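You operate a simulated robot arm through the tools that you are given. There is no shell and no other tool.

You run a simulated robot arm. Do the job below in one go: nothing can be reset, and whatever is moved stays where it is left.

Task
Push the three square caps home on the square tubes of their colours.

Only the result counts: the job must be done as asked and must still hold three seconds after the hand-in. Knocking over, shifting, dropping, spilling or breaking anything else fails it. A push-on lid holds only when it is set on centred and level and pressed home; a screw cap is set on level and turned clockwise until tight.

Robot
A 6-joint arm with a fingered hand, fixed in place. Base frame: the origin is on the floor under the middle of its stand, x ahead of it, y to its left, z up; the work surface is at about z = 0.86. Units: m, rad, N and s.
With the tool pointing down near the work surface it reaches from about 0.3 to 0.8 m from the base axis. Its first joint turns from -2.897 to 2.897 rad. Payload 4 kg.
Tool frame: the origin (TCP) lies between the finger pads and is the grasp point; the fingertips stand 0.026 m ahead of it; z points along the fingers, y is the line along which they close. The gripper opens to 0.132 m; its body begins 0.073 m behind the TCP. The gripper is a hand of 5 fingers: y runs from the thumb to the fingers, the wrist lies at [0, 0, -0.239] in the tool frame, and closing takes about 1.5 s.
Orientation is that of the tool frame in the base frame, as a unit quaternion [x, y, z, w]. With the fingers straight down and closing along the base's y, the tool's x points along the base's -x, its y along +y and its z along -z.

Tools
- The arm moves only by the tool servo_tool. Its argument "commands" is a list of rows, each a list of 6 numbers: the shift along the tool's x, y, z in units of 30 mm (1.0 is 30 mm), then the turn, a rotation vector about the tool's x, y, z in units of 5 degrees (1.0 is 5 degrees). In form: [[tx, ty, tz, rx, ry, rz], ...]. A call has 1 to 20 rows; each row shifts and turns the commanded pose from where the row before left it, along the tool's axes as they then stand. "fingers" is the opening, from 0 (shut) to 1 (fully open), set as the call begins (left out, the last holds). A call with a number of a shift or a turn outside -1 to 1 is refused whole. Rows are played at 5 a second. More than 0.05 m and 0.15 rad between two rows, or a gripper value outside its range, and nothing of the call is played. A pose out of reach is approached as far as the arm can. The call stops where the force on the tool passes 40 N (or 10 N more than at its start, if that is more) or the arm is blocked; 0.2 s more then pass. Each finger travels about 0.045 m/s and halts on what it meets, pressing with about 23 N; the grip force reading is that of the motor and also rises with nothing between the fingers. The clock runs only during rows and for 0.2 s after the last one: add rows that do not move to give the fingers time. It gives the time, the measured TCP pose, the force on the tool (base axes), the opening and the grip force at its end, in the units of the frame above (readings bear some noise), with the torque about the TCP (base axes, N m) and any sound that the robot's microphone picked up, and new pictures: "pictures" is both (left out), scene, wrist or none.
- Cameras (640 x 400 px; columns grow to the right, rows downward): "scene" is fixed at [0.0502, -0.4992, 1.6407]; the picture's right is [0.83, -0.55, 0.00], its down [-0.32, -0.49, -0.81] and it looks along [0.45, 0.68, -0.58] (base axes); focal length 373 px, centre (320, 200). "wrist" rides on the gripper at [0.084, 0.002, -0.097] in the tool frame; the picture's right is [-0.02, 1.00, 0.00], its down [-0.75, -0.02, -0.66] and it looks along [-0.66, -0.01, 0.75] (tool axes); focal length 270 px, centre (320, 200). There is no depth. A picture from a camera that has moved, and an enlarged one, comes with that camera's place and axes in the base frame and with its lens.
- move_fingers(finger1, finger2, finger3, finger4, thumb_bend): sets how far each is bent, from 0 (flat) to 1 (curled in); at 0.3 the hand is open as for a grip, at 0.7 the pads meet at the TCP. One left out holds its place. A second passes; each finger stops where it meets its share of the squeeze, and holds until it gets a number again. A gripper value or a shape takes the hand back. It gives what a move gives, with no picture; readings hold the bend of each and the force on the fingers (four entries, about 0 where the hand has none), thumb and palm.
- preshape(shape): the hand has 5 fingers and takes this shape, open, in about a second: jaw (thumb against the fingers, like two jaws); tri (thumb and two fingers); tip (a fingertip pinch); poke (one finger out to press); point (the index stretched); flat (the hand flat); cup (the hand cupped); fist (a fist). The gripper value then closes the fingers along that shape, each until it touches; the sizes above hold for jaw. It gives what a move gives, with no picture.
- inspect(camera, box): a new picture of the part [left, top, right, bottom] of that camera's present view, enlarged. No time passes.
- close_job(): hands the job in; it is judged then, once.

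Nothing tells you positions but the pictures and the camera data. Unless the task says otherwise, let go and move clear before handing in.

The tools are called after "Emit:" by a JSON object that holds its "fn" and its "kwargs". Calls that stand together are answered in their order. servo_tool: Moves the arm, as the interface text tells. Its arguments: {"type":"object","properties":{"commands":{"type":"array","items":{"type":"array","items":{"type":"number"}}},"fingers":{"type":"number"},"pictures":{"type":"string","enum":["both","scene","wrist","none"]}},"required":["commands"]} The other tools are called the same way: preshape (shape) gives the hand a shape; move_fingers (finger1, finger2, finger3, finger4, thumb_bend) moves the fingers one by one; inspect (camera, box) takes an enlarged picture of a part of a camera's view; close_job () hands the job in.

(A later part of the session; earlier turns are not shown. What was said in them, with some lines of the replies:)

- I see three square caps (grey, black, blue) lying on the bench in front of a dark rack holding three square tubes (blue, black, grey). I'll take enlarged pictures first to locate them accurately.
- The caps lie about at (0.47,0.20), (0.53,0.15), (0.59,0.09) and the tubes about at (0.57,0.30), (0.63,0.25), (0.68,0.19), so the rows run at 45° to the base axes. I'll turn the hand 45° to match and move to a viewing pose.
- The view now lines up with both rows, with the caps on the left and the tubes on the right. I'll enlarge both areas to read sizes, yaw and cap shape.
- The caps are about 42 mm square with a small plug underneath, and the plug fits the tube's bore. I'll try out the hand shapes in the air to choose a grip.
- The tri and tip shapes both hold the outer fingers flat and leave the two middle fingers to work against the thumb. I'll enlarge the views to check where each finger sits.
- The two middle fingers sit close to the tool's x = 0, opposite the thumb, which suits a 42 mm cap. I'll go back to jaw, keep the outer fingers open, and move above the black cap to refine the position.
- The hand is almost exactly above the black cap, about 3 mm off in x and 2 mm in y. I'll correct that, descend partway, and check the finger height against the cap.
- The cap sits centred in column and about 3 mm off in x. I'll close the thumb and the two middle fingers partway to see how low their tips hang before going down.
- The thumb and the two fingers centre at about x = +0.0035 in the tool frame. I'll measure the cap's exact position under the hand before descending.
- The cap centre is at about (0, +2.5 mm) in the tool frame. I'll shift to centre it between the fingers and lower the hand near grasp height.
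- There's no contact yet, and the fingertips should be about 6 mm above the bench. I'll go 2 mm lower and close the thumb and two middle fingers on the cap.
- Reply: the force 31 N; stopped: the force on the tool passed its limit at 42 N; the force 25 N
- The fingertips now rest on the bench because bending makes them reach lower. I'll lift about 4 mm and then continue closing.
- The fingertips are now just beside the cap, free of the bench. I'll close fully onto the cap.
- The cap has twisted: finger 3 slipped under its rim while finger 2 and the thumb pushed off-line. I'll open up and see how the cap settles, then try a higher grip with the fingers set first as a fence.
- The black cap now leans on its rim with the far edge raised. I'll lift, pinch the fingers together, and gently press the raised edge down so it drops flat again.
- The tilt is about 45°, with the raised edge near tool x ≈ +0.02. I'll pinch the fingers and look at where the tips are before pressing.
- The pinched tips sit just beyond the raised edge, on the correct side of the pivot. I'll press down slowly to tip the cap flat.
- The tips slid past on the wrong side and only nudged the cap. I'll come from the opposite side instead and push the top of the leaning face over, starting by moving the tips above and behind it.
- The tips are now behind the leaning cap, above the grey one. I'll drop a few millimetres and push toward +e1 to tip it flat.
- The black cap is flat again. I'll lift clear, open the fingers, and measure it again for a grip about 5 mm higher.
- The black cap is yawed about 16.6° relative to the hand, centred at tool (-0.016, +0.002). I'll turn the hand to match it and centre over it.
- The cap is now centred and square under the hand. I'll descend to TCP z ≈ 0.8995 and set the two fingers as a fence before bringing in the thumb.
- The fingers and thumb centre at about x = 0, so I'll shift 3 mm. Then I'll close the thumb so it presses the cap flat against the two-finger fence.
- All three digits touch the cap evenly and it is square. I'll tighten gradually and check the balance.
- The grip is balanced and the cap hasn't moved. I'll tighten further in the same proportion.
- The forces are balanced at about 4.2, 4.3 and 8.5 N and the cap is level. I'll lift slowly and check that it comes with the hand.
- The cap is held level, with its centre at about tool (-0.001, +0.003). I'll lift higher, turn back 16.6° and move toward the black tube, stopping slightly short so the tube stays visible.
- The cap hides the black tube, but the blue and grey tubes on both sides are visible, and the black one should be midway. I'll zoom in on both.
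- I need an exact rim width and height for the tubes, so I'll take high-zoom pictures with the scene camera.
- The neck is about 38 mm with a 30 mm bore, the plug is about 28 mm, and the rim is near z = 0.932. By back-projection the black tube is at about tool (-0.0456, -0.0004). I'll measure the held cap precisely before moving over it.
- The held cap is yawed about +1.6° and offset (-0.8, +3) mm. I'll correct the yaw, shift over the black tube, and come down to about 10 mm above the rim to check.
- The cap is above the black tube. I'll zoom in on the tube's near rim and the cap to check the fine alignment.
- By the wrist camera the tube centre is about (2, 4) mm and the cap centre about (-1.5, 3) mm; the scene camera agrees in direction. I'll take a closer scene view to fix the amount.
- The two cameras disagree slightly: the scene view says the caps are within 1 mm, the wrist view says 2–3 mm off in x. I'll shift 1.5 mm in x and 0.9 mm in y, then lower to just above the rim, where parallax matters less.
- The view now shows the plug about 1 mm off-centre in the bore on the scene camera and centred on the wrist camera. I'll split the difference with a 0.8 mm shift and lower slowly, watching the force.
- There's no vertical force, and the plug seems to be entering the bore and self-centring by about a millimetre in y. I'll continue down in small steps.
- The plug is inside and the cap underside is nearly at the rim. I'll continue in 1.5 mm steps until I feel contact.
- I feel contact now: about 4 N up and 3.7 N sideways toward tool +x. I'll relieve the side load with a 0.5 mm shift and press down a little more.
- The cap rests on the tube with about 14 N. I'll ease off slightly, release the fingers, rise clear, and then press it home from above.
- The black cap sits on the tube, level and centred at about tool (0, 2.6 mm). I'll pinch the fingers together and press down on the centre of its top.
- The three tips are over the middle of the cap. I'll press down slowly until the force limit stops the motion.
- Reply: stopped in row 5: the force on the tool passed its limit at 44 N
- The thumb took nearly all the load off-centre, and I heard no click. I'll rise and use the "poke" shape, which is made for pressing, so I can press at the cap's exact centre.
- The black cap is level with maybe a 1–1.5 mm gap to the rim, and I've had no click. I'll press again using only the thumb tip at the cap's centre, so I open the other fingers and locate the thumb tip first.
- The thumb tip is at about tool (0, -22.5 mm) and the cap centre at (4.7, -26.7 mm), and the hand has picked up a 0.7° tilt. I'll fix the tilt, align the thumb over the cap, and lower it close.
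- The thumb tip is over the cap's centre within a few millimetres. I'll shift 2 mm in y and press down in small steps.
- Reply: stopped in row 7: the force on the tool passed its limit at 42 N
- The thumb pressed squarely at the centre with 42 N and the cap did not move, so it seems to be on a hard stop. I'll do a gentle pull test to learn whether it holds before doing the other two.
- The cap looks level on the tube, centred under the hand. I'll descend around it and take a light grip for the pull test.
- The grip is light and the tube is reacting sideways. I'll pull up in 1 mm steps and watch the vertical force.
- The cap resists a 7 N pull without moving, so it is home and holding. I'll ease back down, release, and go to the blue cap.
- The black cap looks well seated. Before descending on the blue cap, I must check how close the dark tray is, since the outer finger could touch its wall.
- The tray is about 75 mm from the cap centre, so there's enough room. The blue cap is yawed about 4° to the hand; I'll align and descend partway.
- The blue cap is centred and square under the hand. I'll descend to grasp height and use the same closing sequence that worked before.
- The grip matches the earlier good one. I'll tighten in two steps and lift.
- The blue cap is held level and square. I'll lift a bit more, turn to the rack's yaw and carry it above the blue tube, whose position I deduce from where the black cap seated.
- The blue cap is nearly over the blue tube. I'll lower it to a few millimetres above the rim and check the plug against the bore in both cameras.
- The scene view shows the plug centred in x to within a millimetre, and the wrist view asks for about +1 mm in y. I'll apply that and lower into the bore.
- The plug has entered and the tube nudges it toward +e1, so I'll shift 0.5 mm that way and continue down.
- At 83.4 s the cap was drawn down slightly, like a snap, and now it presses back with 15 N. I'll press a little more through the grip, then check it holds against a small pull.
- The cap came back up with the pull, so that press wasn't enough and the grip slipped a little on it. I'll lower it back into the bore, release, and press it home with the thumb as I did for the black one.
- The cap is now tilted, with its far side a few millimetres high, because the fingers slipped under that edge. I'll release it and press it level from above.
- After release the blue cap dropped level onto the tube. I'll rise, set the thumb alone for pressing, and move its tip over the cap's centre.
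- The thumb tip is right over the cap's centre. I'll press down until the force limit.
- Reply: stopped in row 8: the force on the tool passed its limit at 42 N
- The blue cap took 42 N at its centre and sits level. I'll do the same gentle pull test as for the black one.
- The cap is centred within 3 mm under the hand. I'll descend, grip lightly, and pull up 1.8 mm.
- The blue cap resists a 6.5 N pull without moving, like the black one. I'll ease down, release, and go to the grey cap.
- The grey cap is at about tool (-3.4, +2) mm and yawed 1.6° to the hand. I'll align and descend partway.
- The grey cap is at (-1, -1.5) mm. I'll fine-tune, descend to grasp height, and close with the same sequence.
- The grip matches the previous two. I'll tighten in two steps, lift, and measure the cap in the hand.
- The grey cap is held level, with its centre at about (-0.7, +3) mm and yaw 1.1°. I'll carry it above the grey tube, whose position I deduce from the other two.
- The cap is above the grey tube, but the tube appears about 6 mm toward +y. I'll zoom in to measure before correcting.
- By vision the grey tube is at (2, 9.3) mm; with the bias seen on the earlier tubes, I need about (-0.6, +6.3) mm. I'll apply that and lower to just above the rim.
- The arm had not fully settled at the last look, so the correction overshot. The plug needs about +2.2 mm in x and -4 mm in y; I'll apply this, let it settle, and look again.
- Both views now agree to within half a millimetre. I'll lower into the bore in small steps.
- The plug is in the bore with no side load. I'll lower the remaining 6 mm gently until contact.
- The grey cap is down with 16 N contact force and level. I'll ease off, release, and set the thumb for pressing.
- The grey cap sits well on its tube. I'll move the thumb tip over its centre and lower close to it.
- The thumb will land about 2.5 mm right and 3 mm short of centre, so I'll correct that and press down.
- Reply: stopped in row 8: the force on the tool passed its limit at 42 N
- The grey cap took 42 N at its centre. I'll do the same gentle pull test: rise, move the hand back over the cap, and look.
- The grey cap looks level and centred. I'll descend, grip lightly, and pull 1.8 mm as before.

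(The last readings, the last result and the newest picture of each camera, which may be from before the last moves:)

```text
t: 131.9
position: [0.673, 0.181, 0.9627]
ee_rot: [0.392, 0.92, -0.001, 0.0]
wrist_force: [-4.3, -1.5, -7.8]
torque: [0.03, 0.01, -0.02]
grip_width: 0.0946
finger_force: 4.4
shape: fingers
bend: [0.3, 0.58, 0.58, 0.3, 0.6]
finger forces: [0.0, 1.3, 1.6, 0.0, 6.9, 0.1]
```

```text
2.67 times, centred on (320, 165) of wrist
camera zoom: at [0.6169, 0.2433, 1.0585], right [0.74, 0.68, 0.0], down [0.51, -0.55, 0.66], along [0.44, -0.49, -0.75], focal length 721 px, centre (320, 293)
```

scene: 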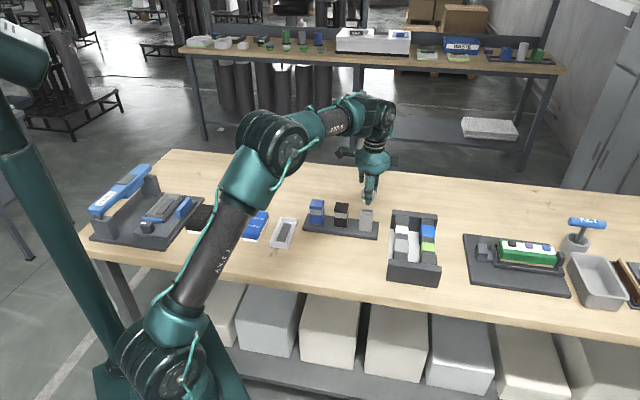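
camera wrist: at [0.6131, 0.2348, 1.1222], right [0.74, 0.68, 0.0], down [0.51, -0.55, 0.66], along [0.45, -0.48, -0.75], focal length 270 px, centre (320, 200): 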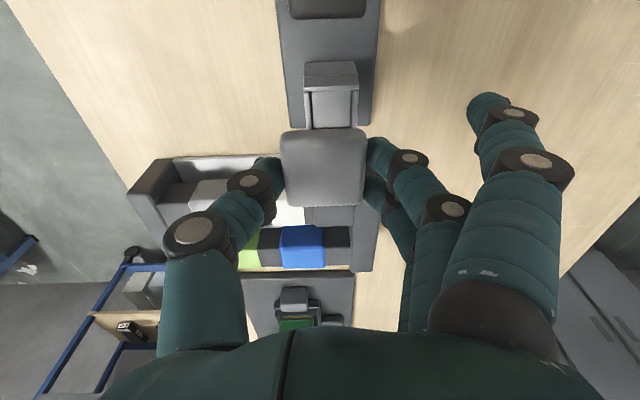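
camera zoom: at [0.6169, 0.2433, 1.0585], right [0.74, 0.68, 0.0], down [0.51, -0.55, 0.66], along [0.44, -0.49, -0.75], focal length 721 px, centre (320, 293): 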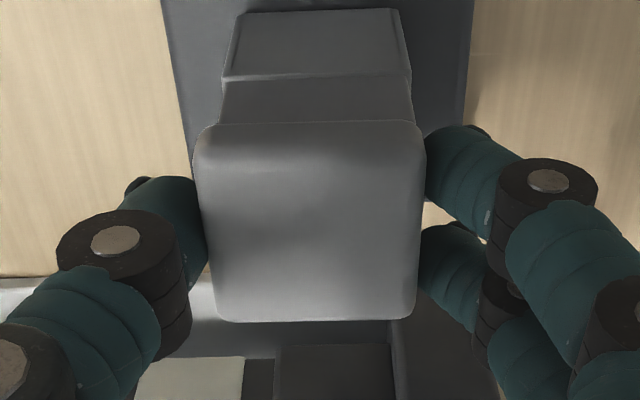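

The grey cap holds against a 7.8 N pull. I'll ease back, release, and rise clear.

Emit:
{"fn": "servo_tool", "kwargs": {"commands": [[0, 0, 0.06, 0, 0, 0], [0, 0, 0, 0, 0, 0]], "pictures": "none"}}

Emit:
{"fn": "move_fingers", "kwargs": {"finger2": 0.4, "finger3": 0.4, "thumb_bend": 0.4}}

Emit:
{"fn": "servo_tool", "kwargs": {"commands": [[0, 0, -0.6, 0, 0, 0], [0, 0, -0.8, 0, 0, 0], [0, 0, -0.9, 0, 0, 0], [0, 0, -1, 0, 0, 0], [0, 0, -1, 0, 0, 0], [0, 0, -1, 0, 0, 0], [1, -0.5, 0, 0, 0, 0], [1, -0.5, 0, 0, 0, 0], [1, -0.5, 0, 0, 0, 0], [0, 0, 0, 0, 0, 0]]}}

Emit:
{"fn": "inspect", "kwargs": {"camera": "scene", "box": [295, 190, 385, 240]}}

Emit:
{"fn": "inspect", "kwargs": {"camera": "scene", "box": [354, 198, 382, 223]}}

Emit:
{"fn": "inspect", "kwargs": {"camera": "scene", "box": [330, 198, 358, 223]}}

Emit:
{"fn": "inspect", "kwargs": {"camera": "scene", "box": [306, 195, 334, 220]}}

```text
t: 132.5
position: [0.6736, 0.182, 0.962]
ee_rot: [0.393, 0.92, -0.001, 0.0]
wrist_force: [-3.0, 1.1, -0.4]
torque: [0.06, 0.03, -0.03]
grip_width: 0.0944
finger_force: 4.9
shape: fingers
bend: [0.3, 0.58, 0.58, 0.3, 0.6]
finger forces: [0.0, 2.3, 2.3, 0.1, 5.9, 0.0]
```

```text
t: 133.5
position: [0.6726, 0.1807, 0.9613]
ee_rot: [0.392, 0.92, -0.001, 0.0]
wrist_force: [0.3, 0.6, 0.4]
torque: [-0.01, 0.01, 0.0]
grip_width: 0.1223
finger_force: 0.1
shape: fingers
bend: [0.3, 0.4, 0.4, 0.3, 0.4]
finger forces: [0.1, 0.1, 0.0, 0.1, 0.0, 0.1]
```

```text
t: 135.7
position: [0.5782, 0.2162, 1.1209]
ee_rot: [0.392, 0.92, -0.001, 0.0]
wrist_force: [0.1, -0.5, -0.1]
torque: [-0.02, 0.01, -0.02]
grip_width: 0.1226
finger_force: 0.1
shape: fingers
bend: [0.3, 0.4, 0.4, 0.3, 0.4]
finger forces: [0.0, 0.0, 0.0, 0.0, 0.1, 0.0]
camera wrist: at [0.5207, 0.2788, 1.2168], right [0.74, 0.68, 0.0], down [0.51, -0.55, 0.66], along [0.44, -0.49, -0.75], focal length 270 px, centre (320, 200)
```

scene: 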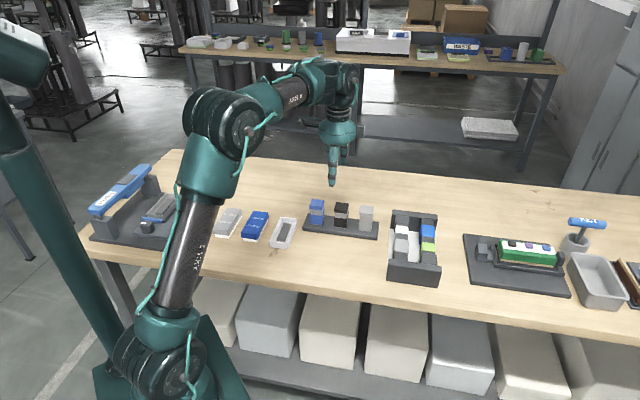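
wrist: 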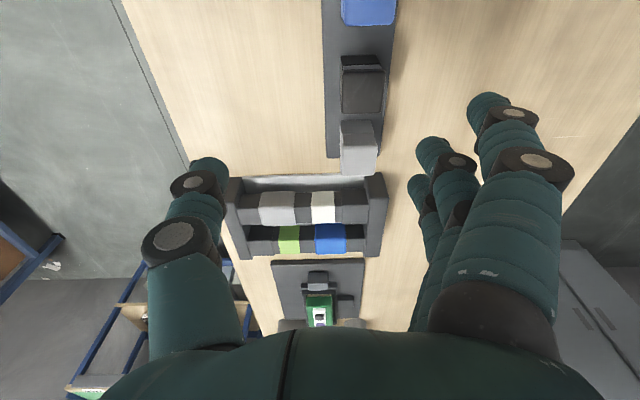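

```text
7.11 times, centred on (340, 215) of scene
camera zoom: at [0.0502, -0.4992, 1.6407], right [0.83, -0.55, 0.0], down [-0.32, -0.49, -0.81], along [0.45, 0.68, -0.58], focal length 2654 px, centre (178, 93)
```

zoom: 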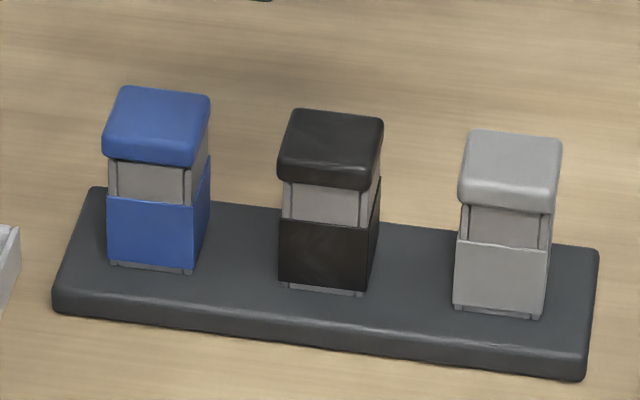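

```text
16.00 times, centred on (368, 210) of scene
camera zoom: at [0.0502, -0.4992, 1.6407], right [0.83, -0.55, 0.0], down [-0.32, -0.49, -0.81], along [0.45, 0.68, -0.58], focal length 5972 px, centre (-448, 32)
```

zoom: 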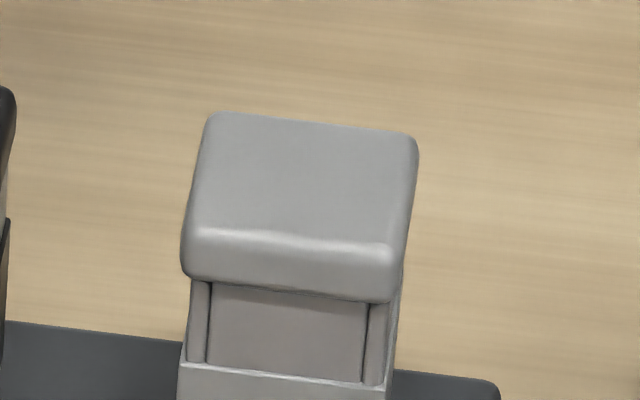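

```text
16.00 times, centred on (344, 210) of scene
camera zoom: at [0.0502, -0.4992, 1.6407], right [0.83, -0.55, 0.0], down [-0.32, -0.49, -0.81], along [0.45, 0.68, -0.58], focal length 5972 px, centre (-64, 32)
```

zoom: 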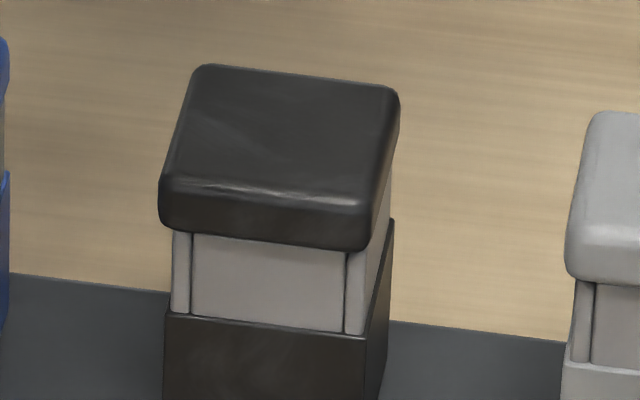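

```text
16.00 times, centred on (320, 208) of scene
camera zoom: at [0.0502, -0.4992, 1.6407], right [0.83, -0.55, 0.0], down [-0.32, -0.49, -0.81], along [0.45, 0.68, -0.58], focal length 5972 px, centre (320, 80)
```

zoom: 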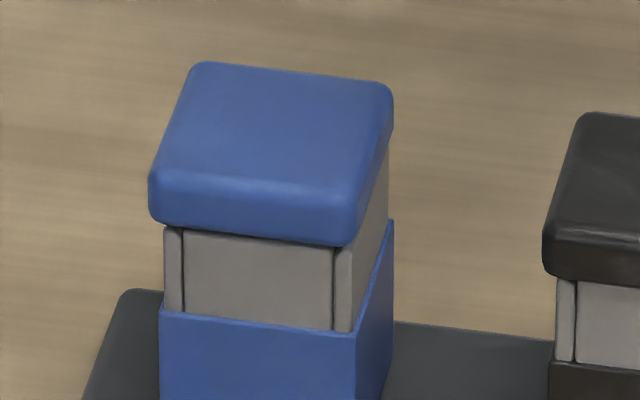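

All three caps sit level and centred on tubes of their own colours, each held against a pull, and nothing else has moved. I'll raise the hand further clear and hand in.

Emit:
{"fn": "servo_tool", "kwargs": {"commands": [[0, 0, -1, 0, 0, 0], [0, 0, -1, 0, 0, 0], [0.5, 0, -1, 0, 0, 0], [0, 0, 0, 0, 0, 0], [0, 0, 0, 0, 0, 0]]}}

Emit:
{"fn": "inspect", "kwargs": {"camera": "wrist", "box": [260, 20, 440, 170]}}

```text
t: 136.9
position: [0.5683, 0.2276, 1.2116]
ee_rot: [0.392, 0.92, -0.001, -0.001]
wrist_force: [-0.6, -0.6, -0.1]
torque: [0.01, 0.01, 0.01]
grip_width: 0.1226
finger_force: 0.0
shape: fingers
bend: [0.3, 0.4, 0.4, 0.3, 0.4]
finger forces: [0.0, 0.0, 0.0, 0.1, 0.0, 0.0]
camera wrist: at [0.5109, 0.2894, 1.3076], right [0.74, 0.68, 0.0], down [0.51, -0.55, 0.66], along [0.44, -0.49, -0.75], focal length 270 px, centre (320, 200)
```

scene: 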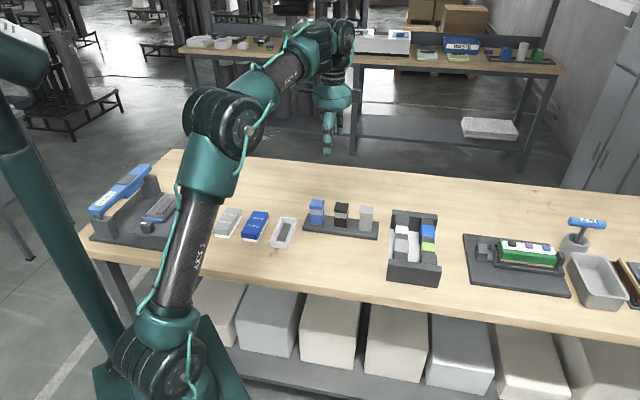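
wrist: 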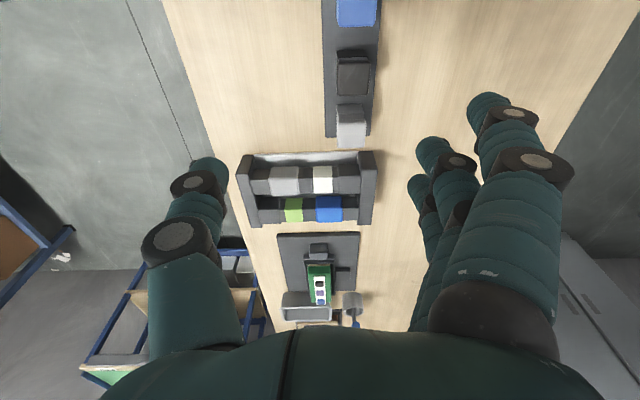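

```text
2.67 times, centred on (350, 95) of wrist
camera zoom: at [0.5109, 0.2894, 1.3076], right [0.74, 0.68, 0.0], down [0.51, -0.55, 0.66], along [0.44, -0.49, -0.75], focal length 721 px, centre (240, 480)
```

zoom: 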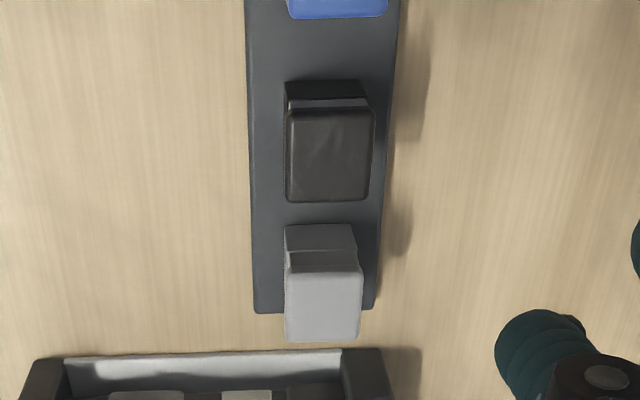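

The hand is well clear, and all three caps sit square and level on the tubes of their colours with the rest of the bench undisturbed. I'm handing in the job now.

Emit:
{"fn": "close_job", "kwargs": {}}

```text
The job is handed in.
```

The blue, black and grey caps are on the tubes of their own colours. The job is handed in, but no result has come back yet.

- **Seating:** I pressed each cap at its centre with about 42 N. Each one then stayed in place against a light upward pull of 6.5 to 8 N. I heard no click on any of them, and my measured gap to the rim was about 1 mm or less, within measuring error. "Home" therefore rests on the hard stop and the pull test.
- **Handling:** My first grip on the black cap slipped and left it leaning on the bench. I tipped it flat and picked it up again. The blue cap came partly out on an early pull, so I pushed it back in and pressed it again.
- **Rest of the bench:** In the final pictures nothing else looks moved, and the hand is well clear.
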